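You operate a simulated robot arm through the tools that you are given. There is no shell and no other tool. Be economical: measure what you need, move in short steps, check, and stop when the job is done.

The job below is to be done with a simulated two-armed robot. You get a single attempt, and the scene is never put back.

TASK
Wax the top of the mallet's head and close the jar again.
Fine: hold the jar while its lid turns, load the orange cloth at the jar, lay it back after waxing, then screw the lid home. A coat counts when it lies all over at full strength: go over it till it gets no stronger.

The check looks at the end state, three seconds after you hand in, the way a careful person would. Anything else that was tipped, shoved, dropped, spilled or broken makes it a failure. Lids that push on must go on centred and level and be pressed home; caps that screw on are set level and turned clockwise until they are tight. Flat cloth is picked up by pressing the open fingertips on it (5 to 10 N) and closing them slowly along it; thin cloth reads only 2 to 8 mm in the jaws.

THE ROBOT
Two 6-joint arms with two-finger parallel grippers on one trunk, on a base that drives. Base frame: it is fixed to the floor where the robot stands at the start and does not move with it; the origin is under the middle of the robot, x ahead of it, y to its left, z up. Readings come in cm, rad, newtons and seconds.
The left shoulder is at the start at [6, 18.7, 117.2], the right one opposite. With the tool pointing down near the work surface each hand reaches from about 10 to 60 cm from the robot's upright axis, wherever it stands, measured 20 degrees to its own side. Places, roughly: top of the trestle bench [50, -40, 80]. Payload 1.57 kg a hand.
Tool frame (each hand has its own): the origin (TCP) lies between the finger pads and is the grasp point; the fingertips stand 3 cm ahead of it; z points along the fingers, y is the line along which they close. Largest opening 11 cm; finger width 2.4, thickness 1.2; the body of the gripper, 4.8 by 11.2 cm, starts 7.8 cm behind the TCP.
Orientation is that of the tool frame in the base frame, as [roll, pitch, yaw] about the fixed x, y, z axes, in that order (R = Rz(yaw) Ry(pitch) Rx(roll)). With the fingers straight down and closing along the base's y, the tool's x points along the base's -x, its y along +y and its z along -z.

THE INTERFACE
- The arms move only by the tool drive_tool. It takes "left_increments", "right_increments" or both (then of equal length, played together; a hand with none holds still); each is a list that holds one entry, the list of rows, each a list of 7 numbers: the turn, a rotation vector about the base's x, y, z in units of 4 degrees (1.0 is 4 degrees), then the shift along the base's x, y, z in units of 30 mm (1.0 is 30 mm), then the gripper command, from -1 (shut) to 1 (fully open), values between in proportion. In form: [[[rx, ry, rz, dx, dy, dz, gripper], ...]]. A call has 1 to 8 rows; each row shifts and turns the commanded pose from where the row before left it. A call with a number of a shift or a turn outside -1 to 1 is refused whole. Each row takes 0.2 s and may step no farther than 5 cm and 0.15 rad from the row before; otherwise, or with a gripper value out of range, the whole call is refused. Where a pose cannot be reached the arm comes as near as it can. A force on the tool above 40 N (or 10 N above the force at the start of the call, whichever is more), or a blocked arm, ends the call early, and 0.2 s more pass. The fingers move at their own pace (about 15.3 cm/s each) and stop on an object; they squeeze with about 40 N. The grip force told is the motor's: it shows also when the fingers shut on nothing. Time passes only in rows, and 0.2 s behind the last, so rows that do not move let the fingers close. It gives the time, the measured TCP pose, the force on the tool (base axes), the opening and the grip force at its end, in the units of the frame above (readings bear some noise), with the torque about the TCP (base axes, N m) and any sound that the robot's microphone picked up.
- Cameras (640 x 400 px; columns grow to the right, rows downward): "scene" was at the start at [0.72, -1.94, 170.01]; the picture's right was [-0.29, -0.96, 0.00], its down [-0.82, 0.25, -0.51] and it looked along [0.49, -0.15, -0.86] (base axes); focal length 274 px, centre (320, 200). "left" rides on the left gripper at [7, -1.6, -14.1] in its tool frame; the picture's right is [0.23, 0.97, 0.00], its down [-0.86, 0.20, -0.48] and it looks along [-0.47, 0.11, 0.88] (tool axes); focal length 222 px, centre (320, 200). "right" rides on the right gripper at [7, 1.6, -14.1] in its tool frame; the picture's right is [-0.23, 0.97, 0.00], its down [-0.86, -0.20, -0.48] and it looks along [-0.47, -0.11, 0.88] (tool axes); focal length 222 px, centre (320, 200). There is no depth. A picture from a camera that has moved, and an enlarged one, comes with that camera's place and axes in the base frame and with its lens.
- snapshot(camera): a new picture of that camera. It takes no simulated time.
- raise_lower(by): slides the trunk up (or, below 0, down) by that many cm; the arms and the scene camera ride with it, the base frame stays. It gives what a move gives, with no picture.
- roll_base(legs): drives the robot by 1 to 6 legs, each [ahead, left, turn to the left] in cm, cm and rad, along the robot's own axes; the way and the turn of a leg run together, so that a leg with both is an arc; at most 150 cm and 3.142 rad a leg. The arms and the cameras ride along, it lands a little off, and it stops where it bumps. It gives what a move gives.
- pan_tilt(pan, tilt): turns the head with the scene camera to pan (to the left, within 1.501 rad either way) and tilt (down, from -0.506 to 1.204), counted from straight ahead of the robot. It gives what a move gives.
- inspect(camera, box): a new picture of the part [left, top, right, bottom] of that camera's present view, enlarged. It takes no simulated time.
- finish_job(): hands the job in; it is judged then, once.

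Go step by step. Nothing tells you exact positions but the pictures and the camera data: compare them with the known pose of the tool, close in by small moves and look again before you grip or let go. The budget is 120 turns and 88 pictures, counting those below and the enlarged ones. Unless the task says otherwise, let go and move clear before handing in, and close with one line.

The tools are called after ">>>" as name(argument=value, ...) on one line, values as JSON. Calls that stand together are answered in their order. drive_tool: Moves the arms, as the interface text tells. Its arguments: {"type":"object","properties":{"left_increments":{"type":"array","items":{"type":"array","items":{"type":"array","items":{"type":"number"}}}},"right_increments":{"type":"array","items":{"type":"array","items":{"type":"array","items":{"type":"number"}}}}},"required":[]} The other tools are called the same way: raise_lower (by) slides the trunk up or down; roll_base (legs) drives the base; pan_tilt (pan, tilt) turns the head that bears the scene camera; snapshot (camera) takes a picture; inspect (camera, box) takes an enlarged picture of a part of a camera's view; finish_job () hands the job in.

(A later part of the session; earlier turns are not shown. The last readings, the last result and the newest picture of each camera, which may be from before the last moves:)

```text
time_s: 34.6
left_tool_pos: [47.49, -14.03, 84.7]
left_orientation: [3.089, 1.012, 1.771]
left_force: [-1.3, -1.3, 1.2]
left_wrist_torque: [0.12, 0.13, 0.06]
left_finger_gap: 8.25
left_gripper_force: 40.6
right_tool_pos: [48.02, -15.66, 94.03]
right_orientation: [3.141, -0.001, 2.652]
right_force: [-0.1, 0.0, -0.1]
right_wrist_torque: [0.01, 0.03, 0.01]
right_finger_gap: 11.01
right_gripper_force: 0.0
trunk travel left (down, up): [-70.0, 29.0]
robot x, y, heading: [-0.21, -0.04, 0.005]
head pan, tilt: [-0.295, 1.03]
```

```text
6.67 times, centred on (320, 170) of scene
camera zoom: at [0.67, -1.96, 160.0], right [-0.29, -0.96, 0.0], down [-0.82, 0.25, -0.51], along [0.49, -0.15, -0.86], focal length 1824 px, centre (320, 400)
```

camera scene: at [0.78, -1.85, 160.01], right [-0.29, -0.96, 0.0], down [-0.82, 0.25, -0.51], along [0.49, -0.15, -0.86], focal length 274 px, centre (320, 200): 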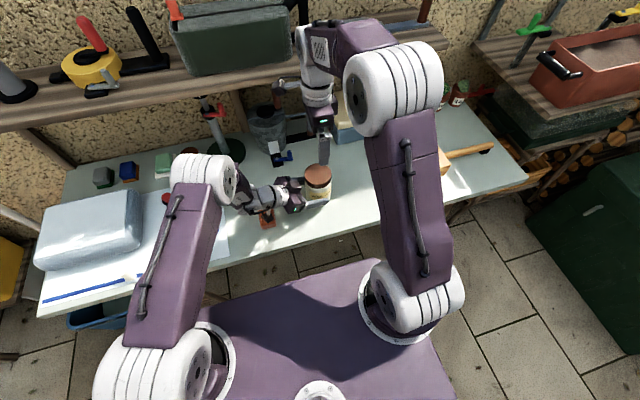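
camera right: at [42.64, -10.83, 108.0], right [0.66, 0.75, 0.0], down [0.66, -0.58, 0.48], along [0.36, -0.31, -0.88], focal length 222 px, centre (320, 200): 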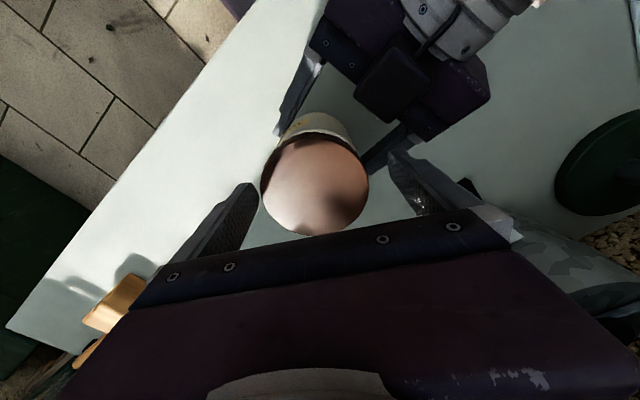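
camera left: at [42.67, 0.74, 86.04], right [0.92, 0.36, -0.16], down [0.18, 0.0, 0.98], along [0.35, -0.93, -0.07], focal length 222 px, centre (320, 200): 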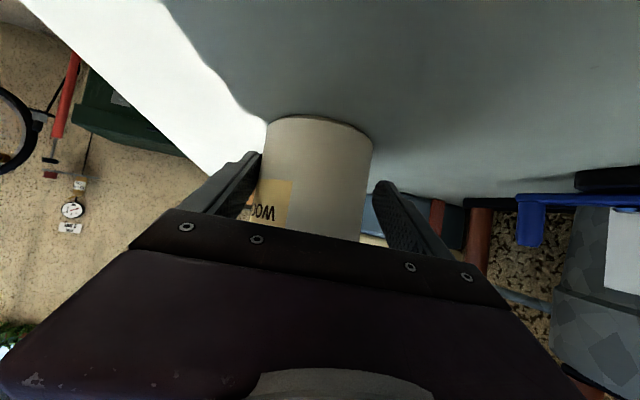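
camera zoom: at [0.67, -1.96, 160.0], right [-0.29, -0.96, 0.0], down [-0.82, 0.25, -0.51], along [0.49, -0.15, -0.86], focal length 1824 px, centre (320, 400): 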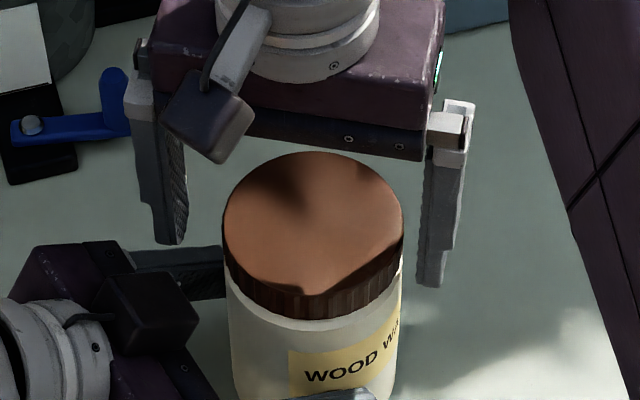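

The lid centre looks about 3 mm farther toward -y. I'll shift, regrip with the tips higher on the rim, and turn again.

>>> drive_tool(right_increments=[[[0, 0, 0, 0, -0.1, 0, 0.8], [0, 0, 0, 0, 0, 0, 0.6], [0, 0, 0, 0, 0, 0, 0.5], [0, 0, 0, 0, 0, 0, 0.3], [0, 0, 0, 0, 0, 0, -1], [0, 0, 0, 0, 0, 0, -1], [0, 0, 0, 0, 0, 0, -1]]])

>>> drive_tool(right_increments=[[[0, 0, 1, 0, 0, 0.01, -1], [0, 0, 1, 0, 0, 0.01, -1], [0, 0, 1, 0, 0, 0.01, -1], [0, 0, 1, 0, 0, 0.01, -1], [0, 0, 1, 0, 0, 0.01, -1], [0, 0, 1, 0, 0, 0.01, -1], [0, 0, 1, 0, 0, 0.01, -1], [0, 0, 1, 0, 0, 0.01, -1]]])

>>> inspect(camera="scene", box=[280, 140, 360, 200])

```text
time_s: 36.2
left_tool_pos: [47.7, -14.12, 84.6]
left_orientation: [3.089, 1.014, 1.773]
left_force: [4.2, 18.1, 1.3]
left_wrist_torque: [-0.98, 0.64, 0.22]
left_finger_gap: 8.24
left_gripper_force: 39.9
right_tool_pos: [48.01, -16.07, 93.93]
right_orientation: [-3.139, 0.001, 2.654]
right_force: [-3.5, -18.7, 1.0]
right_wrist_torque: [-0.59, -0.14, -0.05]
right_finger_gap: 8.07
right_gripper_force: 40.1
trunk travel left (down, up): [-70.0, 29.0]
robot x, y, heading: [-0.1, 0.26, -0.005]
head pan, tilt: [-0.295, 1.03]
```

```text
time_s: 38.0
left_tool_pos: [47.64, -14.09, 84.56]
left_orientation: [3.088, 1.013, 1.773]
left_force: [5.9, 27.1, 4.4]
left_wrist_torque: [-0.99, 0.77, 0.27]
left_finger_gap: 8.24
left_gripper_force: 40.3
right_tool_pos: [47.93, -16.08, 94.07]
right_orientation: [-3.141, -0.003, -3.07]
right_force: [-7.2, -25.2, -2.6]
right_wrist_torque: [-1.39, 0.02, -0.04]
right_finger_gap: 8.07
right_gripper_force: 40.2
trunk travel left (down, up): [-70.0, 29.0]
robot x, y, heading: [-0.28, -0.16, -0.002]
head pan, tilt: [-0.295, 1.03]
```

```text
6.67 times, centred on (320, 170) of scene
camera zoom: at [0.68, -1.93, 160.01], right [-0.29, -0.96, 0.0], down [-0.82, 0.25, -0.51], along [0.49, -0.15, -0.86], focal length 1824 px, centre (320, 400)
```

zoom: 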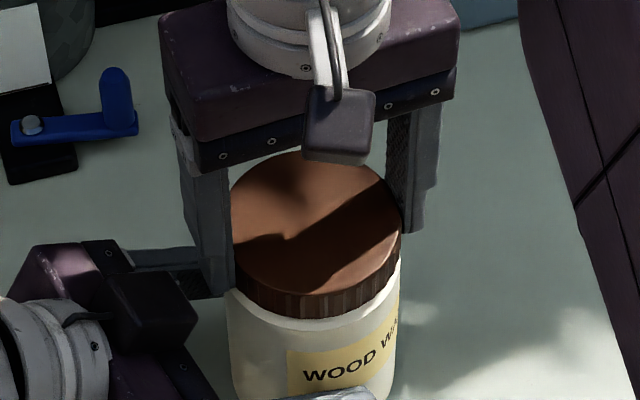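

Now only the lid is gripped (8.07 cm) and it turns freely with no twist on the jar. I'll undo the side offset and keep unscrewing.

>>> drive_tool(right_increments=[[[0, 0, 1, 0.02, 0.08, 0, -1], [0, 0, 1, 0, 0, 0.002, -1], [0, 0, 1, 0, 0, 0.002, -1], [0, 0, 1, 0, 0, 0.002, -1], [0, 0, 1, 0, 0, 0.002, -1], [0, 0, 1, 0, 0, 0.002, -1], [0, 0, 1, 0, 0, 0.002, -1], [0, 0, 1, 0, 0, 0.002, -1]]])

>>> drive_tool(right_increments=[[[0, 0, 1, 0, 0, 0.002, -1], [0, 0, 1, 0, 0, 0.002, -1], [0, 0, 1, 0, 0, 0.002, -1], [0, 0, 1, 0, 0, 0.002, -1], [0, 0, 1, 0, 0, 0.002, -1], [0, 0, 1, 0, 0, 0.002, -1], [0, 0, 1, 0, 0, 0.002, -1], [0, 0, 1, 0, 0, 0.002, -1]]])

>>> inspect(camera="scene", box=[280, 140, 360, 200])

```text
time_s: 39.8
left_tool_pos: [47.75, -14.1, 84.72]
left_orientation: [3.087, 1.014, 1.771]
left_force: [14.1, 26.1, 5.6]
left_wrist_torque: [-1.09, 1.08, 0.46]
left_finger_gap: 8.25
left_gripper_force: 39.3
right_tool_pos: [48.11, -15.85, 94.21]
right_orientation: [-3.14, 0.0, -2.51]
right_force: [-13.9, -28.5, 3.3]
right_wrist_torque: [-1.31, 0.42, -0.02]
right_finger_gap: 8.06
right_gripper_force: 39.7
trunk travel left (down, up): [-70.0, 29.0]
robot x, y, heading: [-0.0, 0.11, -0.001]
head pan, tilt: [-0.295, 1.03]
```

```text
time_s: 41.6
left_tool_pos: [47.81, -14.01, 84.66]
left_orientation: [3.089, 1.014, 1.773]
left_force: [15.9, 23.9, 9.3]
left_wrist_torque: [-1.28, 1.02, 0.43]
left_finger_gap: 8.26
left_gripper_force: 39.4
right_tool_pos: [48.06, -15.78, 94.2]
right_orientation: [3.139, -0.001, -1.953]
right_force: [-16.4, -25.1, -2.3]
right_wrist_torque: [-0.85, 0.76, -0.08]
right_finger_gap: 8.07
right_gripper_force: 40.1
trunk travel left (down, up): [-70.0, 29.0]
robot x, y, heading: [-0.14, 0.05, 0.003]
head pan, tilt: [-0.295, 1.03]
```

```text
6.67 times, centred on (320, 170) of scene
camera zoom: at [0.61, -1.93, 160.01], right [-0.29, -0.96, 0.0], down [-0.82, 0.25, -0.52], along [0.49, -0.15, -0.86], focal length 1824 px, centre (320, 400)
```

zoom: 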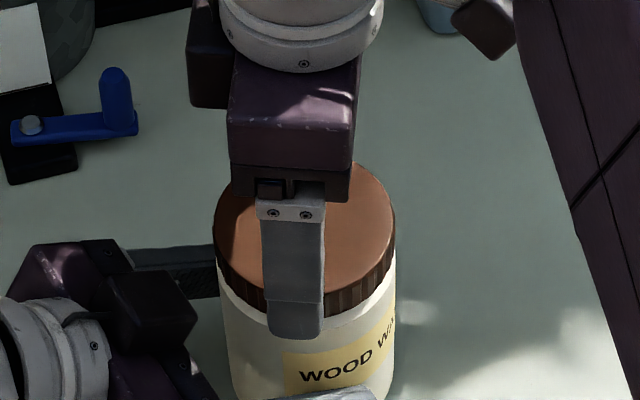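

>>> drive_tool(right_increments=[[[0, 0, 1, -0.07, -0.1, 0.002, -1], [0, 0, 1, 0, 0, 0.002, -1], [0, 0, 1, 0, 0, 0.002, -1], [0, 0, 1, 0, 0, 0.002, -1], [0, 0, 1, 0, 0, 0.002, -1], [0, 0, 1, 0, 0, 0.002, -1], [0, 0, 1, 0, 0, 0.002, -1], [0, 0, 1, 0, 0, 0.002, -1]]])

>>> drive_tool(right_increments=[[[0, 0, 1, 0, 0, 0.002, -1], [0, 0, 1, 0, 0, 0.002, -1], [0, 0, 1, 0, 0, 0.002, -1], [0, 0, 1, 0, 0, 0.002, -1], [0, 0, 1, 0, 0, 0.002, -1], [0, 0, 1, 0, 0, 0.002, -1], [0, 0, 1, 0, 0, 0.002, -1], [0, 0, 1, 0, 0, 0.002, -1]]])

>>> inspect(camera="scene", box=[280, 140, 360, 200])

```text
time_s: 43.4
left_tool_pos: [47.78, -14.18, 84.58]
left_orientation: [3.09, 1.014, 1.773]
left_force: [4.5, -20.5, 10.8]
left_wrist_torque: [0.35, 0.46, 0.02]
left_finger_gap: 8.21
left_gripper_force: 40.2
right_tool_pos: [48.06, -16.18, 94.35]
right_orientation: [-3.141, 0.002, -1.395]
right_force: [-5.0, 19.3, -15.2]
right_wrist_torque: [1.42, -0.07, 0.03]
right_finger_gap: 8.05
right_gripper_force: 40.1
trunk travel left (down, up): [-70.0, 29.0]
robot x, y, heading: [-0.09, -0.15, -0.003]
head pan, tilt: [-0.295, 1.03]
```

```text
time_s: 45.2
left_tool_pos: [47.65, -14.03, 84.56]
left_orientation: [3.087, 1.016, 1.772]
left_force: [-5.3, -1.6, 17.3]
left_wrist_torque: [0.1, 0.01, -0.15]
left_finger_gap: 8.16
left_gripper_force: 40.4
right_tool_pos: [47.94, -16.24, 94.48]
right_orientation: [-3.141, 0.0, -0.836]
right_force: [6.5, 2.0, -21.0]
right_wrist_torque: [-0.25, -0.63, -0.01]
right_finger_gap: 8.05
right_gripper_force: 40.0
trunk travel left (down, up): [-70.0, 29.0]
robot x, y, heading: [0.23, -0.1, -0.003]
head pan, tilt: [-0.295, 1.03]
```

```text
6.67 times, centred on (320, 170) of scene
camera zoom: at [0.79, -1.96, 160.0], right [-0.29, -0.96, 0.0], down [-0.82, 0.25, -0.51], along [0.49, -0.15, -0.86], focal length 1824 px, centre (320, 400)
```

zoom: 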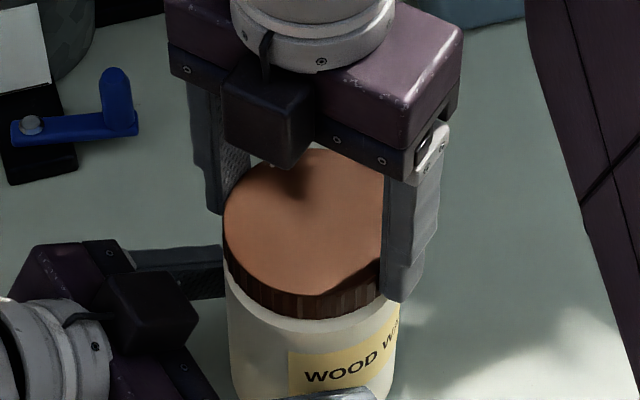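

>>> drive_tool(right_increments=[[[0, 0, 1, 0, 0, -0.03, -1], [0, 0, 1, 0, 0, -0.02, -1], [0, 0, 1, 0, 0, 0, -1], [0, 0, 1, 0, 0, 0, -1], [0, 0, 1, 0, 0, 0, -1], [0, 0, 1, 0, 0, 0, -1], [0, 0, 1, 0, 0, 0, -1], [0, 0, 1, 0, 0, 0, -1]]])

>>> drive_tool(right_increments=[[[0, 0, 1, 0, 0, 0, -1], [0, 0, 1, 0, 0, 0, -1], [0, 0, 1, 0, 0, 0, -1], [0, 0, 1, 0, 0, 0, -1], [0, 0, 1, 0, 0, 0, -1], [0, 0, 1, 0, 0, 0, -1], [0, 0, 1, 0, 0, 0, -1], [0, 0, 1, 0, 0, 0, -1]]])

>>> inspect(camera="scene", box=[280, 140, 360, 200])

```text
time_s: 47.0
left_tool_pos: [47.61, -14.11, 84.58]
left_orientation: [3.089, 1.011, 1.774]
left_force: [2.3, 20.5, 0.5]
left_wrist_torque: [-0.88, 0.62, 0.23]
left_finger_gap: 8.17
left_gripper_force: 40.0
right_tool_pos: [48.02, -16.12, 94.31]
right_orientation: [3.141, 0.0, -0.277]
right_force: [0.4, -20.8, 9.9]
right_wrist_torque: [-1.31, -0.22, -0.04]
right_finger_gap: 8.06
right_gripper_force: 39.4
trunk travel left (down, up): [-70.0, 29.0]
robot x, y, heading: [-0.24, 0.49, -0.002]
head pan, tilt: [-0.295, 1.03]
```

```text
time_s: 48.0
left_tool_pos: [47.56, -14.04, 84.61]
left_orientation: [3.088, 1.011, 1.777]
left_force: [0.5, -1.1, 2.8]
left_wrist_torque: [0.73, 0.49, 0.06]
left_finger_gap: 8.18
left_gripper_force: 39.8
right_tool_pos: [48.01, -15.79, 94.3]
right_orientation: [3.131, -0.006, -0.043]
right_force: [-1.0, -0.4, 7.1]
right_wrist_torque: [-0.5, 0.13, -0.05]
right_finger_gap: 8.01
right_gripper_force: 39.5
right hand out of reach, approached as far as the arm can: row 4
trunk travel left (down, up): [-70.0, 29.0]
robot x, y, heading: [0.04, -0.37, 0.0]
head pan, tilt: [-0.295, 1.03]
stopped in row 4 (right hand): the force on the tool passed its limit at 43 N (the readings are from after the stop); the commanded pose is now the measured one
```

```text
6.67 times, centred on (320, 170) of scene
camera zoom: at [0.59, -1.91, 159.99], right [-0.29, -0.96, 0.0], down [-0.82, 0.25, -0.52], along [0.49, -0.15, -0.86], focal length 1824 px, centre (320, 400)
```

zoom: 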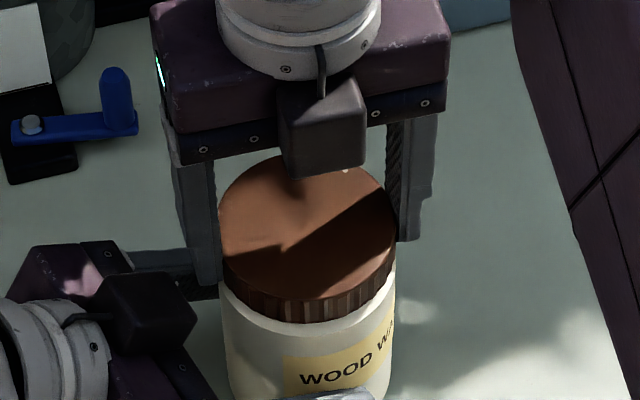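

The right wrist has reached its limit after about 245° of turning. I'll test gently whether the lid lifts free.

>>> drive_tool(right_increments=[[[0, 0, 0, 0, -0.03, 0.05, -1], [0, 0, 0, 0, 0, 0.05, -1], [0, 0, 0, 0, 0, 0.05, -1], [0, 0, 0, 0, 0, 0, -1]]])

```text
time_s: 49.0
left_tool_pos: [47.73, -14.13, 84.64]
left_orientation: [3.088, 1.016, 1.774]
left_force: [-11.0, 5.1, 28.9]
left_wrist_torque: [-0.8, -0.24, -0.22]
left_finger_gap: 8.19
left_gripper_force: 40.3
right_tool_pos: [47.99, -15.92, 94.54]
right_orientation: [3.129, -0.003, -0.043]
right_force: [11.5, -4.4, -32.6]
right_wrist_torque: [-0.11, -0.98, 0.07]
right_finger_gap: 8.09
right_gripper_force: 40.0
trunk travel left (down, up): [-70.0, 29.0]
robot x, y, heading: [-0.36, -0.06, -0.002]
head pan, tilt: [-0.295, 1.03]
```

It is still on the thread. I'll let go, lift a little, wind the wrist back about 184° with open fingers, and then regrip.

>>> drive_tool(right_increments=[[[0, 0, 0, 0, 0, -0.1, -1], [0, 0, 0, 0, 0, 0, 0.8], [0, 0, 0, 0, 0, 0, 1], [0, 0, 0, 0, 0, 0.4, 1], [0, 0, -1, 0, 0, 0.2, 1], [0, 0, -1, 0, 0, 0, 1], [0, 0, -1, 0, 0, 0, 1], [0, 0, -1, 0, 0, 0, 1]]])

>>> drive_tool(right_increments=[[[0, 0, -1, 0, 0, 0, 1], [0, 0, -1, 0, 0, 0, 1], [0, 0, -1, 0, 0, 0, 1], [0, 0, -1, 0, 0, 0, 1], [0, 0, -1, 0, 0, 0, 1], [0, 0, -1, 0, 0, 0, 1], [0, 0, -1, 0, 0, 0, 1], [0, 0, -1, 0, 0, 0, 1]]])

>>> drive_tool(right_increments=[[[0, 0, -1, 0, 0, 0, 1], [0, 0, -1, 0, 0, 0, 1], [0, 0, -1, 0, 0, 0, 1], [0, 0, -1, 0, 0, 0, 1], [0, 0, -1, 0, 0, 0, 1], [0, 0, -1, 0, 0, 0, 1], [0, 0, -1, 0, 0, 0, 1], [0, 0, -1, 0, 0, 0, 1]]])

>>> drive_tool(right_increments=[[[0, 0, -1, 0, 0, 0, 1], [0, 0, -1, 0, 0, 0, 1], [0, 0, -1, 0, 0, 0, 1], [0, 0, -1, 0, 0, 0, 1], [0, 0, -1, 0, 0, 0, 1], [0, 0, -1, 0, 0, 0, 1], [0, 0, -1, 0, 0, 0, 1], [0, 0, -1, 0, 0, 0, 1]]])

>>> drive_tool(right_increments=[[[0, 0, -1, 0, 0, 0, 1], [0, 0, -1, 0, 0, 0, 1], [0, 0, -1, 0, 0, 0, 1], [0, 0, -1, 0, 0, 0, 1], [0, 0, -1, 0, 0, 0, 1], [0, 0, -1, 0, 0, 0, 1], [0, 0, -1, 0, 0, 0, 1], [0, 0, -1, 0, 0, 0, 1]]])

>>> drive_tool(right_increments=[[[0, 0, -1, 0, 0, 0, 1], [0, 0, -1, 0, 0, 0, 1], [0, 0, -1, 0, 0, 0, 1], [0, 0, -1, 0, 0, 0, 1], [0, 0, -1, 0, 0, 0, 1], [0, 0, -1, 0, 0, 0, 1], [0, 0, -1, 0, 0, 0, 1], [0, 0, -1, 0, 0, 0, 1]]])

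>>> snapshot(camera="right")

>>> inspect(camera="scene", box=[280, 140, 360, 200])

```text
time_s: 50.8
left_tool_pos: [47.54, -14.06, 84.63]
left_orientation: [3.091, 1.011, 1.776]
left_force: [1.8, 1.2, 8.5]
left_wrist_torque: [0.08, 0.29, -0.02]
left_finger_gap: 8.19
left_gripper_force: 40.6
right_tool_pos: [47.8, -15.79, 96.34]
right_orientation: [3.131, -0.004, -0.322]
right_force: [0.1, 0.9, -0.2]
right_wrist_torque: [-0.01, -0.01, 0.01]
right_finger_gap: 11.01
right_gripper_force: 0.0
trunk travel left (down, up): [-70.0, 29.0]
robot x, y, heading: [0.27, -0.14, -0.0]
head pan, tilt: [-0.295, 1.03]
```

```text
time_s: 52.6
left_tool_pos: [47.55, -14.04, 84.45]
left_orientation: [3.092, 1.012, 1.778]
left_force: [0.2, 1.6, 5.8]
left_wrist_torque: [0.06, 0.27, -0.01]
left_finger_gap: 8.2
left_gripper_force: 40.0
right_tool_pos: [47.86, -15.64, 96.27]
right_orientation: [3.131, -0.004, -0.878]
right_force: [-0.3, 0.1, 0.4]
right_wrist_torque: [-0.03, -0.01, 0.04]
right_finger_gap: 11.01
right_gripper_force: 0.2
trunk travel left (down, up): [-70.0, 29.0]
robot x, y, heading: [0.08, 0.25, 0.001]
head pan, tilt: [-0.295, 1.03]
```

```text
time_s: 54.4
left_tool_pos: [47.58, -13.96, 84.56]
left_orientation: [3.089, 1.012, 1.776]
left_force: [-0.2, 1.1, 3.1]
left_wrist_torque: [0.05, 0.24, -0.03]
left_finger_gap: 8.21
left_gripper_force: 40.1
right_tool_pos: [47.94, -15.74, 96.1]
right_orientation: [3.131, -0.004, -1.44]
right_force: [-0.3, -0.4, -0.6]
right_wrist_torque: [0.01, -0.01, 0.01]
right_finger_gap: 10.98
right_gripper_force: 0.1
trunk travel left (down, up): [-70.0, 29.0]
robot x, y, heading: [-0.05, 0.28, 0.001]
head pan, tilt: [-0.295, 1.03]
```

```text
time_s: 56.2
left_tool_pos: [47.61, -13.92, 84.54]
left_orientation: [3.09, 1.013, 1.777]
left_force: [-1.8, 0.6, 1.6]
left_wrist_torque: [0.05, 0.28, 0.01]
left_finger_gap: 8.17
left_gripper_force: 40.1
right_tool_pos: [48.13, -15.8, 96.3]
right_orientation: [3.132, -0.004, -1.998]
right_force: [1.0, -1.4, 0.3]
right_wrist_torque: [0.01, -0.01, 0.02]
right_finger_gap: 11.0
right_gripper_force: 0.1
trunk travel left (down, up): [-70.0, 29.0]
robot x, y, heading: [-0.4, -0.43, 0.001]
head pan, tilt: [-0.295, 1.03]
```

```text
time_s: 58.0
left_tool_pos: [47.63, -14.06, 84.5]
left_orientation: [3.09, 1.011, 1.777]
left_force: [0.0, 0.0, 0.3]
left_wrist_torque: [0.01, 0.27, -0.02]
left_finger_gap: 8.19
left_gripper_force: 40.7
right_tool_pos: [47.91, -15.69, 96.26]
right_orientation: [3.132, -0.002, -2.556]
right_force: [0.4, -0.6, 0.8]
right_wrist_torque: [-0.01, 0.02, 0.02]
right_finger_gap: 10.99
right_gripper_force: 0.0
trunk travel left (down, up): [-70.0, 29.0]
robot x, y, heading: [0.19, 0.19, -0.002]
head pan, tilt: [-0.295, 1.03]
```

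```text
time_s: 59.8
left_tool_pos: [47.61, -13.9, 84.57]
left_orientation: [3.091, 1.013, 1.778]
left_force: [-0.7, -0.7, 1.2]
left_wrist_torque: [0.04, 0.19, -0.03]
left_finger_gap: 8.19
left_gripper_force: 40.5
right_tool_pos: [47.83, -15.86, 96.23]
right_orientation: [3.131, -0.004, -3.114]
right_force: [-0.4, 0.1, 0.5]
right_wrist_torque: [0.0, 0.02, -0.02]
right_finger_gap: 10.99
right_gripper_force: 0.0
trunk travel left (down, up): [-70.0, 29.0]
robot x, y, heading: [0.25, -0.32, -0.002]
head pan, tilt: [-0.295, 1.03]
```

```text
52 pictures are left
camera right: at [40.87, -14.46, 110.3], right [0.2, 0.98, 0.01], down [0.86, -0.18, 0.47], along [0.47, -0.09, -0.88], focal length 222 px, centre (320, 200)
```

right: 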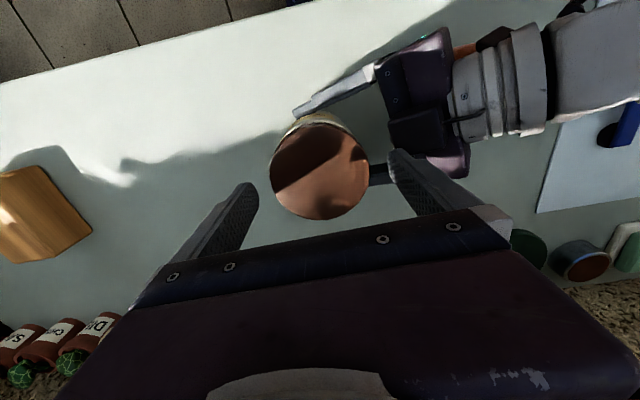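

```text
6.67 times, centred on (320, 170) of scene
camera zoom: at [0.7, -1.93, 160.01], right [-0.29, -0.96, 0.0], down [-0.82, 0.25, -0.51], along [0.49, -0.15, -0.86], focal length 1824 px, centre (320, 400)
```

zoom: 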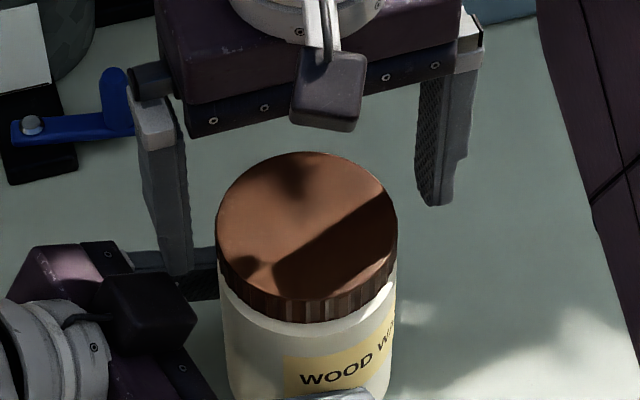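

The lid is centred under the hand. I'll lower, regrip and continue.

>>> drive_tool(right_increments=[[[0, 0, 0, 0.04, 0, -0.35, 1], [0, 0, 0, 0, 0, -0.3, 1], [0, 0, 0, 0, 0, 0, 0.7], [0, 0, 0, 0, 0, 0, 0.55], [0, 0, 0, 0, 0, 0, 0.4], [0, 0, 0, 0, 0, 0, -1], [0, 0, 0, 0, 0, 0, -1], [0, 0, 0, 0, 0, 0, -1]]])

>>> drive_tool(right_increments=[[[0, 0, 1, 0, 0, 0.002, -1], [0, 0, 1, 0, 0, 0.002, -1], [0, 0, 1, 0, 0, 0.002, -1], [0, 0, 1, 0, 0, 0.002, -1], [0, 0, 1, 0, 0, 0.002, -1], [0, 0, 1, 0, 0, 0.002, -1], [0, 0, 1, 0, 0, 0.002, -1], [0, 0, 1, 0, 0, 0.002, -1]]])

```text
time_s: 60.2
left_tool_pos: [47.6, -13.97, 84.44]
left_orientation: [3.099, 1.011, 1.792]
left_force: [1.1, -0.4, 1.3]
left_wrist_torque: [-0.67, 0.66, -0.03]
left_finger_gap: 8.21
left_gripper_force: 39.9
right_tool_pos: [47.87, -15.63, 95.84]
right_orientation: [3.129, 0.001, -3.114]
right_force: [-2.3, -1.9, 10.1]
right_wrist_torque: [0.64, 0.19, 0.19]
right_finger_gap: 10.86
right_gripper_force: 0.0
trunk travel left (down, up): [-70.0, 29.0]
robot x, y, heading: [-0.2, -0.29, -0.003]
head pan, tilt: [-0.295, 1.03]
stopped in row 2 (right hand): the force on the tool passed its limit at 57 N (the readings are from after the stop); the commanded pose is now the measured one
```

```text
time_s: 62.0
left_tool_pos: [47.69, -13.92, 84.56]
left_orientation: [3.098, 1.01, 1.788]
left_force: [-0.3, -0.4, 9.3]
left_wrist_torque: [0.05, 0.43, 0.0]
left_finger_gap: 8.2
left_gripper_force: 39.7
right_tool_pos: [47.93, -15.45, 95.83]
right_orientation: [3.129, -0.002, -2.553]
right_force: [0.5, 0.2, -0.8]
right_wrist_torque: [0.01, -0.01, -0.01]
right_finger_gap: 8.06
right_gripper_force: 39.6
trunk travel left (down, up): [-70.0, 29.0]
robot x, y, heading: [-0.46, -0.05, 0.003]
head pan, tilt: [-0.295, 1.03]
```

>>> inspect(camera="scene", box=[280, 140, 360, 200])

>>> snapshot(camera="left")

```text
6.67 times, centred on (320, 170) of scene
camera zoom: at [0.59, -1.91, 160.01], right [-0.29, -0.96, 0.0], down [-0.82, 0.25, -0.52], along [0.49, -0.15, -0.86], focal length 1824 px, centre (320, 400)
```

zoom: 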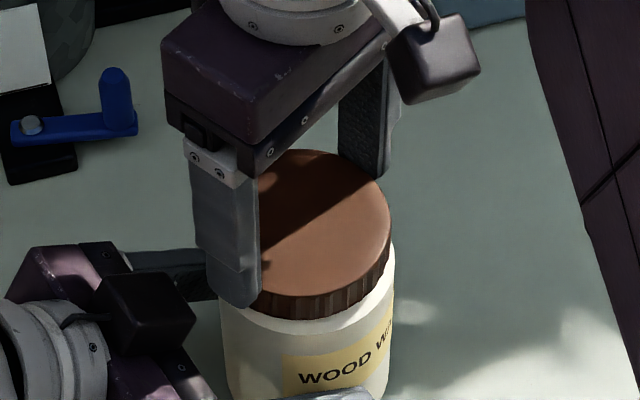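

```text
49 pictures are left
camera left: at [42.15, 0.73, 85.99], right [0.92, 0.36, -0.17], down [0.18, 0.0, 0.98], along [0.36, -0.93, -0.07], focal length 222 px, centre (320, 200)
```

left: 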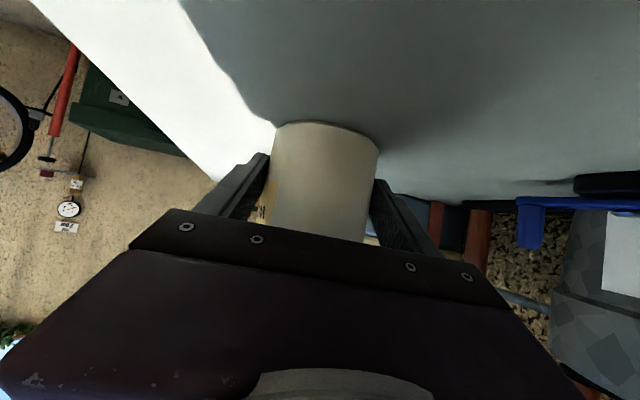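

At this height the grip holds the rim (8.06 cm), clear of the left hand and with almost no side load. I'll keep unscrewing here.

>>> drive_tool(right_increments=[[[0, 0, 1, 0, 0, 0.004, -1], [0, 0, 1, 0, 0, 0.004, -1], [0, 0, 1, 0, 0, 0.004, -1], [0, 0, 1, 0, 0, 0.004, -1], [0, 0, 1, 0, 0, 0.004, -1], [0, 0, 1, 0, 0, 0.004, -1], [0, 0, 1, 0, 0, 0.004, -1], [0, 0, 1, 0, 0, 0.004, -1]]])

>>> drive_tool(right_increments=[[[0, 0, 1, 0, 0, 0.004, -1], [0, 0, 1, 0, 0, 0.004, -1], [0, 0, 1, 0, 0, 0.004, -1], [0, 0, 1, 0, 0, 0.004, -1], [0, 0, 1, 0, 0, 0.004, -1], [0, 0, 1, 0, 0, 0.004, -1], [0, 0, 1, 0, 0, 0.004, -1], [0, 0, 1, 0, 0, 0.004, -1]]])

>>> drive_tool(right_increments=[[[0, 0, 1, 0, 0, 0.004, -1], [0, 0, 1, 0, 0, 0.004, -1], [0, 0, 1, 0, 0, 0.004, -1], [0, 0, 1, 0, 0, 0.004, -1], [0, 0, 1, 0, 0, 0.004, -1], [0, 0, 1, 0, 0, 0.004, -1], [0, 0, 1, 0, 0, 0.004, -1], [0, 0, 1, 0, 0, 0.004, -1]]])

>>> drive_tool(right_increments=[[[0, 0, 1, 0, 0, 0.004, -1], [0, 0, 1, 0, 0, 0.004, -1], [0, 0, 1, 0, 0, 0.004, -1], [0, 0, 1, 0, 0, 0.004, -1], [0, 0, 1, 0, 0, 0.004, -1], [0, 0, 1, 0, 0, 0.004, -1], [0, 0, 1, 0, 0, 0.004, -1], [0, 0, 0, 0, 0, 0, -1]]])

>>> inspect(camera="scene", box=[280, 140, 360, 200])

```text
time_s: 63.8
left_tool_pos: [47.58, -13.95, 84.54]
left_orientation: [3.097, 1.011, 1.789]
left_force: [1.3, -0.2, 13.0]
left_wrist_torque: [-0.1, 0.51, 0.04]
left_finger_gap: 8.21
left_gripper_force: 39.9
right_tool_pos: [47.92, -15.59, 95.75]
right_orientation: [3.129, -0.002, -1.995]
right_force: [-0.6, -0.6, -0.4]
right_wrist_torque: [-0.01, 0.01, -0.04]
right_finger_gap: 8.02
right_gripper_force: 39.9
trunk travel left (down, up): [-70.0, 29.0]
robot x, y, heading: [0.13, -0.02, 0.002]
head pan, tilt: [-0.295, 1.03]
```

```text
time_s: 65.6
left_tool_pos: [47.68, -14.0, 84.43]
left_orientation: [3.098, 1.011, 1.788]
left_force: [1.8, 0.0, 12.5]
left_wrist_torque: [-0.09, 0.42, 0.1]
left_finger_gap: 8.21
left_gripper_force: 39.7
right_tool_pos: [47.89, -15.58, 95.91]
right_orientation: [3.13, -0.002, -1.437]
right_force: [0.6, -2.1, -0.3]
right_wrist_torque: [-0.08, -0.01, -0.02]
right_finger_gap: 8.04
right_gripper_force: 40.0
trunk travel left (down, up): [-70.0, 29.0]
robot x, y, heading: [0.29, -0.1, -0.004]
head pan, tilt: [-0.295, 1.03]
```

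```text
time_s: 67.4
left_tool_pos: [47.67, -13.87, 84.5]
left_orientation: [3.097, 1.01, 1.79]
left_force: [0.7, 2.4, 13.0]
left_wrist_torque: [-0.2, 0.36, 0.09]
left_finger_gap: 8.2
left_gripper_force: 40.3
right_tool_pos: [47.87, -15.52, 96.01]
right_orientation: [3.129, -0.003, -0.879]
right_force: [1.1, -2.2, -0.4]
right_wrist_torque: [-0.12, -0.04, -0.01]
right_finger_gap: 8.03
right_gripper_force: 40.0
trunk travel left (down, up): [-70.0, 29.0]
robot x, y, heading: [-0.01, 0.13, -0.004]
head pan, tilt: [-0.295, 1.03]
```

```text
time_s: 69.2
left_tool_pos: [47.74, -14.03, 84.37]
left_orientation: [3.097, 1.011, 1.788]
left_force: [0.7, -1.3, 11.5]
left_wrist_torque: [0.01, 0.46, 0.07]
left_finger_gap: 8.19
left_gripper_force: 40.0
right_tool_pos: [47.75, -15.75, 96.11]
right_orientation: [3.13, -0.003, -0.389]
right_force: [0.0, -0.3, -0.6]
right_wrist_torque: [-0.01, 0.0, 0.01]
right_finger_gap: 8.04
right_gripper_force: 39.8
trunk travel left (down, up): [-70.0, 29.0]
robot x, y, heading: [0.14, 0.02, -0.001]
head pan, tilt: [-0.295, 1.03]
```

```text
6.67 times, centred on (320, 170) of scene
camera zoom: at [0.6, -1.91, 160.01], right [-0.29, -0.96, 0.0], down [-0.82, 0.25, -0.52], along [0.49, -0.15, -0.86], focal length 1824 px, centre (320, 400)
```

zoom: 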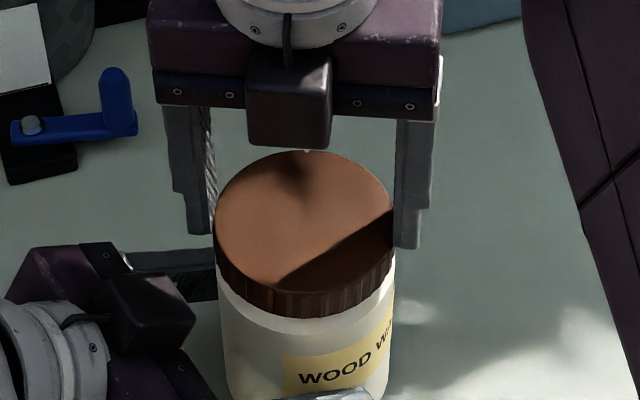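

Forces on the right hand are near zero, so the lid may be loose. I'll test with a small lift.

>>> drive_tool(right_increments=[[[0, 0, 0, 0, 0, 0.07, -1], [0, 0, 0, 0, 0, 0.07, -1], [0, 0, 0, 0, 0, 0.07, -1], [0, 0, 0, 0, 0, 0.07, -1], [0, 0, 0, 0, 0, 0, -1]]])

>>> inspect(camera="scene", box=[280, 140, 360, 200])

```text
time_s: 70.4
left_tool_pos: [47.68, -14.0, 84.42]
left_orientation: [3.098, 1.01, 1.789]
left_force: [0.1, -1.0, 9.7]
left_wrist_torque: [0.0, 0.4, 0.01]
left_finger_gap: 8.19
left_gripper_force: 39.8
right_tool_pos: [47.9, -15.69, 96.9]
right_orientation: [3.128, -0.004, -0.391]
right_force: [-0.5, -0.1, -0.6]
right_wrist_torque: [0.0, -0.01, 0.01]
right_finger_gap: 8.03
right_gripper_force: 39.7
trunk travel left (down, up): [-70.0, 29.0]
robot x, y, heading: [-0.01, 0.02, 0.005]
head pan, tilt: [-0.295, 1.03]
```

```text
6.67 times, centred on (320, 170) of scene
camera zoom: at [0.61, -1.92, 160.01], right [-0.29, -0.96, 0.0], down [-0.82, 0.25, -0.52], along [0.49, -0.15, -0.86], focal length 1824 px, centre (320, 400)
```

zoom: 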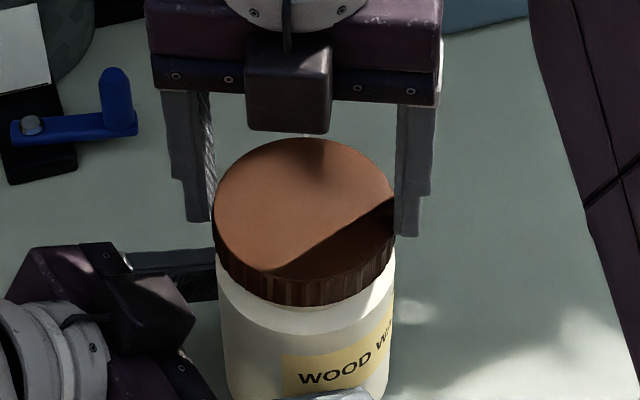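

The lid is off and held. I'll carry it to the clear bench area near [47, -35] and set it down flat.

>>> drive_tool(right_increments=[[[0, 0, 0, 0, 0, 0.5, -1], [0, 0, 0, 0, 0, 0.6, -1], [0, 0, 0, 0, -0.5, 0.4, -1], [0, 0, 0, 0, -0.9, 0, -1], [0, 0, 0, 0, -0.9, 0, -1], [0, 0, 0, 0, -0.9, 0, -1], [0, 0, 0, 0, -0.9, 0, -1], [0, 0, 0, 0, -0.9, 0, -1]]])

>>> drive_tool(right_increments=[[[0, 0, 0, 0, -0.7, 0, -1], [0, 0, 0, 0, -0.3, -0.4, -1], [0, 0, 0, 0, 0, -0.9, -1], [0, 0, 0, 0, 0, -0.9, -1], [0, 0, 0, 0, 0, -0.9, -1], [0, 0, 0, 0, 0, -0.6, -1], [0, 0, 0, 0, 0, -0.4, -1], [0, 0, 0, 0, 0, -0.3, -1]]])

>>> snapshot(camera="scene")

>>> snapshot(camera="right")

```text
time_s: 72.2
left_tool_pos: [47.74, -13.89, 84.5]
left_orientation: [3.098, 1.012, 1.789]
left_force: [0.3, -0.2, 7.1]
left_wrist_torque: [-0.08, 0.44, 0.02]
left_finger_gap: 8.19
left_gripper_force: 39.5
right_tool_pos: [47.86, -31.07, 101.3]
right_orientation: [3.126, -0.003, -0.392]
right_force: [-0.3, -0.5, 0.3]
right_wrist_torque: [-0.01, -0.01, 0.02]
right_finger_gap: 8.03
right_gripper_force: 40.1
trunk travel left (down, up): [-70.0, 29.0]
robot x, y, heading: [-0.31, 0.22, 0.005]
head pan, tilt: [-0.295, 1.03]
```

```text
time_s: 74.0
left_tool_pos: [47.68, -14.03, 84.54]
left_orientation: [3.098, 1.012, 1.79]
left_force: [-1.6, 0.0, 7.6]
left_wrist_torque: [0.02, 0.4, -0.02]
left_finger_gap: 8.17
left_gripper_force: 40.3
right_tool_pos: [48.27, -31.41, 88.15]
right_orientation: [3.124, -0.003, -0.393]
right_force: [-0.1, -0.1, 0.2]
right_wrist_torque: [0.01, 0.02, -0.02]
right_finger_gap: 8.04
right_gripper_force: 39.7
right hand out of reach, approached as far as the arm can: row 1, 2
trunk travel left (down, up): [-70.0, 29.0]
robot x, y, heading: [-0.09, 0.28, -0.002]
head pan, tilt: [-0.295, 1.03]
```

```text
46 pictures are left
camera scene: at [0.62, -1.92, 160.01], right [-0.29, -0.96, 0.0], down [-0.82, 0.25, -0.52], along [0.49, -0.15, -0.86], focal length 274 px, centre (320, 200)
```

scene: 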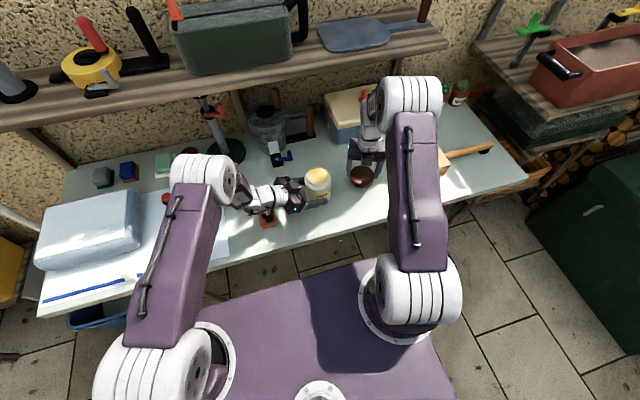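

```text
45 pictures are left
camera right: at [54.18, -35.28, 102.23], right [-0.58, -0.81, 0.01], down [-0.71, 0.52, 0.47], along [-0.39, 0.26, -0.88], focal length 222 px, centre (320, 200)
```

right: 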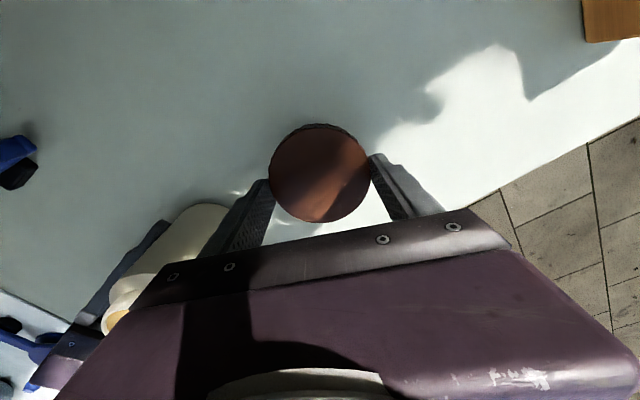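

>>> drive_tool(right_increments=[[[0, 0, 0, 0, 0, -0.4, -1], [0, 0, 0, 0, 0, -0.4, -1], [0, 0, 0, 0, 0, -0.3, -1], [0, 0, 0, 0, 0, -0.08, -1], [0, 0, 0, 0, 0, -0.05, -1], [0, 0, 0, 0, 0, -0.04, -1]]])

>>> inspect(camera="scene", box=[280, 140, 400, 220])

```text
time_s: 75.4
left_tool_pos: [47.76, -13.86, 84.52]
left_orientation: [3.099, 1.012, 1.788]
left_force: [-1.4, 0.6, 6.2]
left_wrist_torque: [0.02, 0.42, -0.03]
left_finger_gap: 8.18
left_gripper_force: 39.3
right_tool_pos: [48.39, -31.31, 84.32]
right_orientation: [3.128, -0.005, -0.392]
right_force: [-0.2, -0.7, 0.5]
right_wrist_torque: [0.01, 0.01, 0.0]
right_finger_gap: 8.03
right_gripper_force: 39.3
trunk travel left (down, up): [-70.0, 29.0]
robot x, y, heading: [-0.15, 0.3, 0.001]
head pan, tilt: [-0.295, 1.03]
```

```text
5.00 times, centred on (340, 180) of scene
camera zoom: at [0.63, -1.92, 160.01], right [-0.29, -0.96, 0.0], down [-0.82, 0.25, -0.52], along [0.49, -0.15, -0.86], focal length 1368 px, centre (220, 300)
```

zoom: 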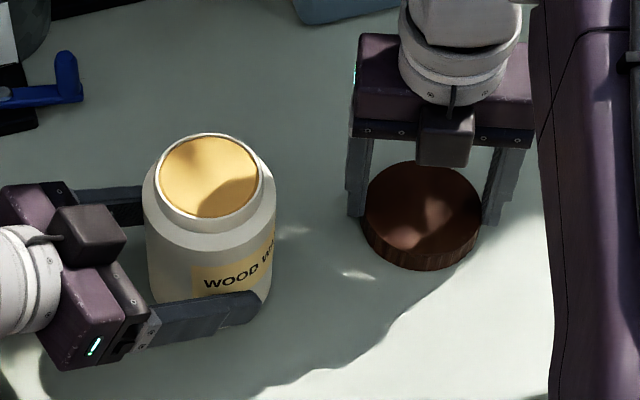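

>>> drive_tool(right_increments=[[[0, 0, 0, 0, 0, -0.05, -1], [0, 0, 0, 0, 0, -0.05, -1], [0, 0, 0, 0, 0, -0.05, -1], [0, 0, 0, 0, 0, 0, -1]]])

>>> drive_tool(right_increments=[[[0, 0, 0, 0, 0, -0.04, -1], [0, 0, 0, 0, 0, -0.04, -1], [0, 0, 0, 0, 0, -0.04, -1], [0, 0, 0, 0, 0, 0, -1]]])

```text
time_s: 76.4
left_tool_pos: [47.49, -13.81, 84.66]
left_orientation: [3.095, 1.011, 1.786]
left_force: [0.0, 0.7, -3.5]
left_wrist_torque: [0.06, 0.01, 0.0]
left_finger_gap: 8.19
left_gripper_force: 40.0
right_tool_pos: [48.48, -31.25, 84.17]
right_orientation: [3.127, -0.011, -0.391]
right_force: [-0.4, -5.1, 36.0]
right_wrist_torque: [-0.44, -0.07, 0.09]
right_finger_gap: 8.01
right_gripper_force: 40.0
trunk travel left (down, up): [-70.0, 29.0]
robot x, y, heading: [-0.2, -0.08, -0.001]
head pan, tilt: [-0.295, 1.03]
```

```text
time_s: 77.4
left_tool_pos: [47.47, -13.8, 84.6]
left_orientation: [3.095, 1.011, 1.785]
left_force: [0.8, 0.0, -3.8]
left_wrist_torque: [0.05, -0.01, 0.04]
left_finger_gap: 8.2
left_gripper_force: 39.9
right_tool_pos: [48.46, -31.33, 83.92]
right_orientation: [3.128, -0.011, -0.39]
right_force: [4.9, -6.6, 44.0]
right_wrist_torque: [-0.14, -0.22, 0.2]
right_finger_gap: 8.0
right_gripper_force: 39.9
trunk travel left (down, up): [-70.0, 29.0]
robot x, y, heading: [0.12, -0.29, -0.003]
head pan, tilt: [-0.295, 1.03]
```

The lid is standing on the bench. I'll open the right hand and lift it off, then release the jar with the left and back straight out.

>>> drive_tool(right_increments=[[[0, 0, 0, 0, 0, 0.06, 0], [0, 0, 0, 0, 0, 0, 0.6], [0, 0, 0, 0, 0, 0, 0.9], [0, 0, 0, 0, 0, 0.5, 0.9], [0, 0, 0, 0, 0, 0.8, 0.9], [0, 0, 0, 0, 0, 0.9, 0.9], [0, 0, 0, 0, 0, 0.9, 0.9], [0, 0, 0, 0, 0, 0.9, 0.9]]])

>>> drive_tool(left_increments=[[[0, 0, 0, 0, 0, 0, 0.55], [0, 0, 0, 0, 0, 0, 0.75], [0, 0, 0, 0, 0, 0, 0.9], [0, 0, 0, -0.133, 0.491, 0.317, 0.95], [0, 0, 0, -0.133, 0.491, 0.317, 0.95], [0, 0, 0, -0.133, 0.491, 0.317, 0.95], [0, 0, 0, -0.133, 0.491, 0.317, 0.95], [0, 0, 0, -0.133, 0.491, 0.317, 0.95]]])

>>> drive_tool(left_increments=[[[0, 0, 0, -0.133, 0.491, 0.317, 0.95], [0, 0, 0, -0.133, 0.491, 0.317, 0.95], [0, 0, 0, 0, 0, 0.9, 0.95], [0, 0, 0, 0, 0, 0.9, 0.95], [0, 0, 0, 0, 0.3, 0.9, 0.95], [0, 0, 0, 0, 0.9, 0.9, 0.95], [0, 0, 0, 0, 0.9, 0.6, 0.95], [0, 0, 0, 0, 0.9, 0, 0.95]]])

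>>> drive_tool(left_increments=[[[0, 0, 0, 0, 0.9, 0, 0.95], [0, 0, 0, 0, 0.9, 0, 0.95], [0, 0, 0, 0, 0.9, 0, 0.95], [0, 0, 0, 0, 0.9, 0, 0.95]]], right_increments=[[[0, 0, 0, 0, 0, 0, 0.9], [0, 0, 0, 0, 0, 0, 0.9], [0, 0, 0, 0, 0, 0, 0.9], [0, 0, 0, 0, 0, 0, 0.9]]])

>>> snapshot(camera="scene")

```text
time_s: 79.2
left_tool_pos: [47.76, -13.94, 84.55]
left_orientation: [3.098, 1.01, 1.789]
left_force: [2.4, -0.4, 8.3]
left_wrist_torque: [-0.02, 0.32, 0.01]
left_finger_gap: 8.19
left_gripper_force: 39.5
right_tool_pos: [48.64, -31.18, 95.71]
right_orientation: [3.124, -0.004, -0.392]
right_force: [0.3, -1.1, -0.1]
right_wrist_torque: [-0.01, -0.04, 0.01]
right_finger_gap: 10.46
right_gripper_force: 0.1
trunk travel left (down, up): [-70.0, 29.0]
robot x, y, heading: [0.14, -0.18, -0.006]
head pan, tilt: [-0.295, 1.03]
```

```text
time_s: 81.0
left_tool_pos: [45.41, -6.63, 89.45]
left_orientation: [3.1, 1.01, 1.789]
left_force: [-0.7, 0.3, 0.8]
left_wrist_torque: [0.01, 0.0, 0.01]
left_finger_gap: 10.72
left_gripper_force: 0.0
right_tool_pos: [48.71, -31.21, 95.68]
right_orientation: [3.125, -0.005, -0.395]
right_force: [-0.5, 0.4, 0.8]
right_wrist_torque: [-0.05, -0.02, 0.0]
right_finger_gap: 10.44
right_gripper_force: 0.1
trunk travel left (down, up): [-70.0, 29.0]
robot x, y, heading: [-0.14, -0.09, 0.0]
head pan, tilt: [-0.295, 1.03]
```

```text
time_s: 82.8
left_tool_pos: [44.97, 5.41, 103.83]
left_orientation: [3.102, 1.01, 1.792]
left_force: [0.1, 0.2, 0.0]
left_wrist_torque: [-0.02, 0.0, -0.02]
left_finger_gap: 10.74
left_gripper_force: 0.1
right_tool_pos: [48.71, -31.27, 95.57]
right_orientation: [3.123, -0.002, -0.392]
right_force: [-0.7, 1.0, 0.6]
right_wrist_torque: [-0.02, 0.0, 0.01]
right_finger_gap: 10.44
right_gripper_force: 0.1
trunk travel left (down, up): [-70.0, 29.0]
robot x, y, heading: [0.17, -0.04, -0.002]
head pan, tilt: [-0.295, 1.03]
```

```text
time_s: 83.8
left_tool_pos: [44.99, 16.4, 103.56]
left_orientation: [3.099, 1.011, 1.79]
left_force: [0.1, 0.3, 0.0]
left_wrist_torque: [0.0, -0.01, 0.01]
left_finger_gap: 10.72
left_gripper_force: 0.0
right_tool_pos: [48.68, -31.26, 95.6]
right_orientation: [3.124, -0.003, -0.394]
right_force: [0.2, -0.2, -0.2]
right_wrist_torque: [-0.03, 0.0, -0.01]
right_finger_gap: 10.46
right_gripper_force: 0.0
trunk travel left (down, up): [-70.0, 29.0]
robot x, y, heading: [-0.08, -0.03, 0.0]
head pan, tilt: [-0.295, 1.03]
```

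```text
43 pictures are left
camera scene: at [0.74, -1.78, 160.01], right [-0.29, -0.96, 0.0], down [-0.82, 0.25, -0.51], along [0.49, -0.15, -0.86], focal length 274 px, centre (320, 200)
```

scene: 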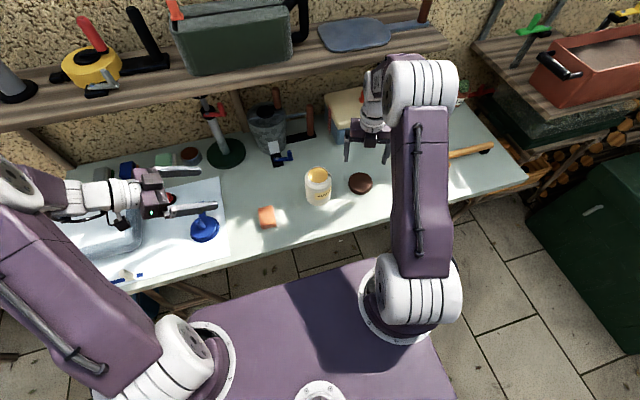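

The jar stands undisturbed and the lid is on the bench. I'll move the right hand, raised, over to the orange cloth.

>>> drive_tool(right_increments=[[[0, 0, 0, 0, 0, 0.9, 1], [0, 0, 0, 0, 0, 0.9, 1], [0, 0, 1, -0.1, 0.95, 0.3, 1], [0, 0, 1, -0.1, 0.95, 0, 1], [0, 0, 1, -0.1, 0.95, 0, 1], [0, 0, 1, -0.1, 0.95, 0, 1], [0, 0, 0, -0.1, 0.95, 0, 1], [0, 0, 0, -0.1, 0.95, 0, 1]]])

>>> drive_tool(right_increments=[[[0, 0, 0, -0.1, 0.95, 0, 1], [0, 0, 0, -0.1, 0.95, 0, 1], [0, 0, 0, -0.1, 0.95, 0, 1], [0, 0, 0, -0.1, 0.95, 0, 1], [0, 0, 0, -0.1, 0.95, 0, 1], [0, 0, 0, -0.1, 0.95, 0, 1], [0, 0, 0, 0, 0, -0.9, 1], [0, 0, 0, 0, 0, -0.9, 1]]])

>>> snapshot(camera="right")

>>> inspect(camera="scene", box=[200, 150, 360, 250])

```text
time_s: 85.6
left_tool_pos: [45.12, 16.34, 103.65]
left_orientation: [3.099, 1.011, 1.789]
left_force: [-0.2, 0.5, -0.3]
left_wrist_torque: [-0.02, -0.05, 0.02]
left_finger_gap: 10.73
left_gripper_force: 0.0
right_tool_pos: [47.0, -13.92, 102.09]
right_orientation: [3.129, -0.003, -0.113]
right_force: [-0.2, 0.2, 0.8]
right_wrist_torque: [0.0, -0.01, 0.03]
right_finger_gap: 11.02
right_gripper_force: 0.0
right hand out of reach, approached as far as the arm can: row 4
trunk travel left (down, up): [-70.0, 29.0]
robot x, y, heading: [-0.12, -0.19, 0.004]
head pan, tilt: [-0.295, 1.03]
```

```text
time_s: 87.4
left_tool_pos: [45.0, 16.28, 103.66]
left_orientation: [3.101, 1.012, 1.792]
left_force: [0.1, 0.0, 0.0]
left_wrist_torque: [0.0, -0.01, 0.04]
left_finger_gap: 10.76
left_gripper_force: 0.1
right_tool_pos: [44.71, 3.23, 96.56]
right_orientation: [3.129, -0.002, -0.111]
right_force: [-0.4, 0.3, -0.2]
right_wrist_torque: [0.0, 0.04, -0.03]
right_finger_gap: 11.01
right_gripper_force: 0.0
trunk travel left (down, up): [-70.0, 29.0]
robot x, y, heading: [-0.03, -0.3, 0.003]
head pan, tilt: [-0.295, 1.03]
```

```text
42 pictures are left
camera right: at [51.54, 1.05, 110.61], right [-0.33, -0.94, 0.01], down [-0.83, 0.3, 0.47], along [-0.45, 0.15, -0.88], focal length 222 px, centre (320, 200)
```

right: 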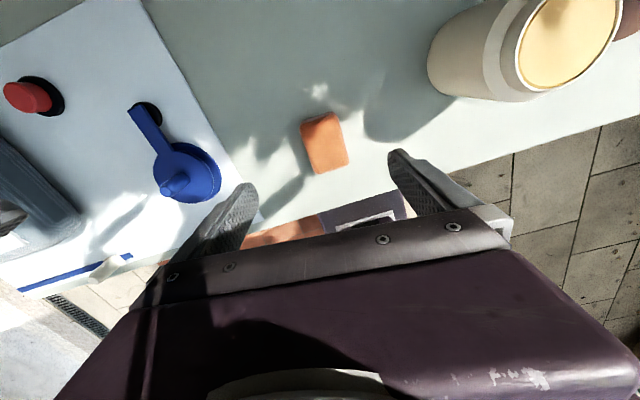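

```text
4.00 times, centred on (280, 200) of scene
camera zoom: at [0.8, -1.91, 160.01], right [-0.29, -0.96, 0.0], down [-0.82, 0.25, -0.51], along [0.49, -0.15, -0.86], focal length 1094 px, centre (480, 200)
```

zoom: 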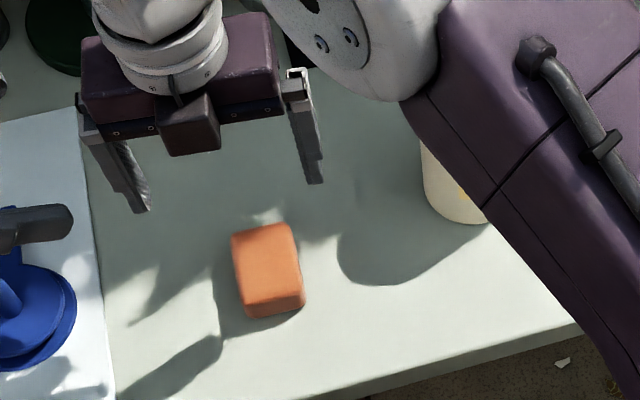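

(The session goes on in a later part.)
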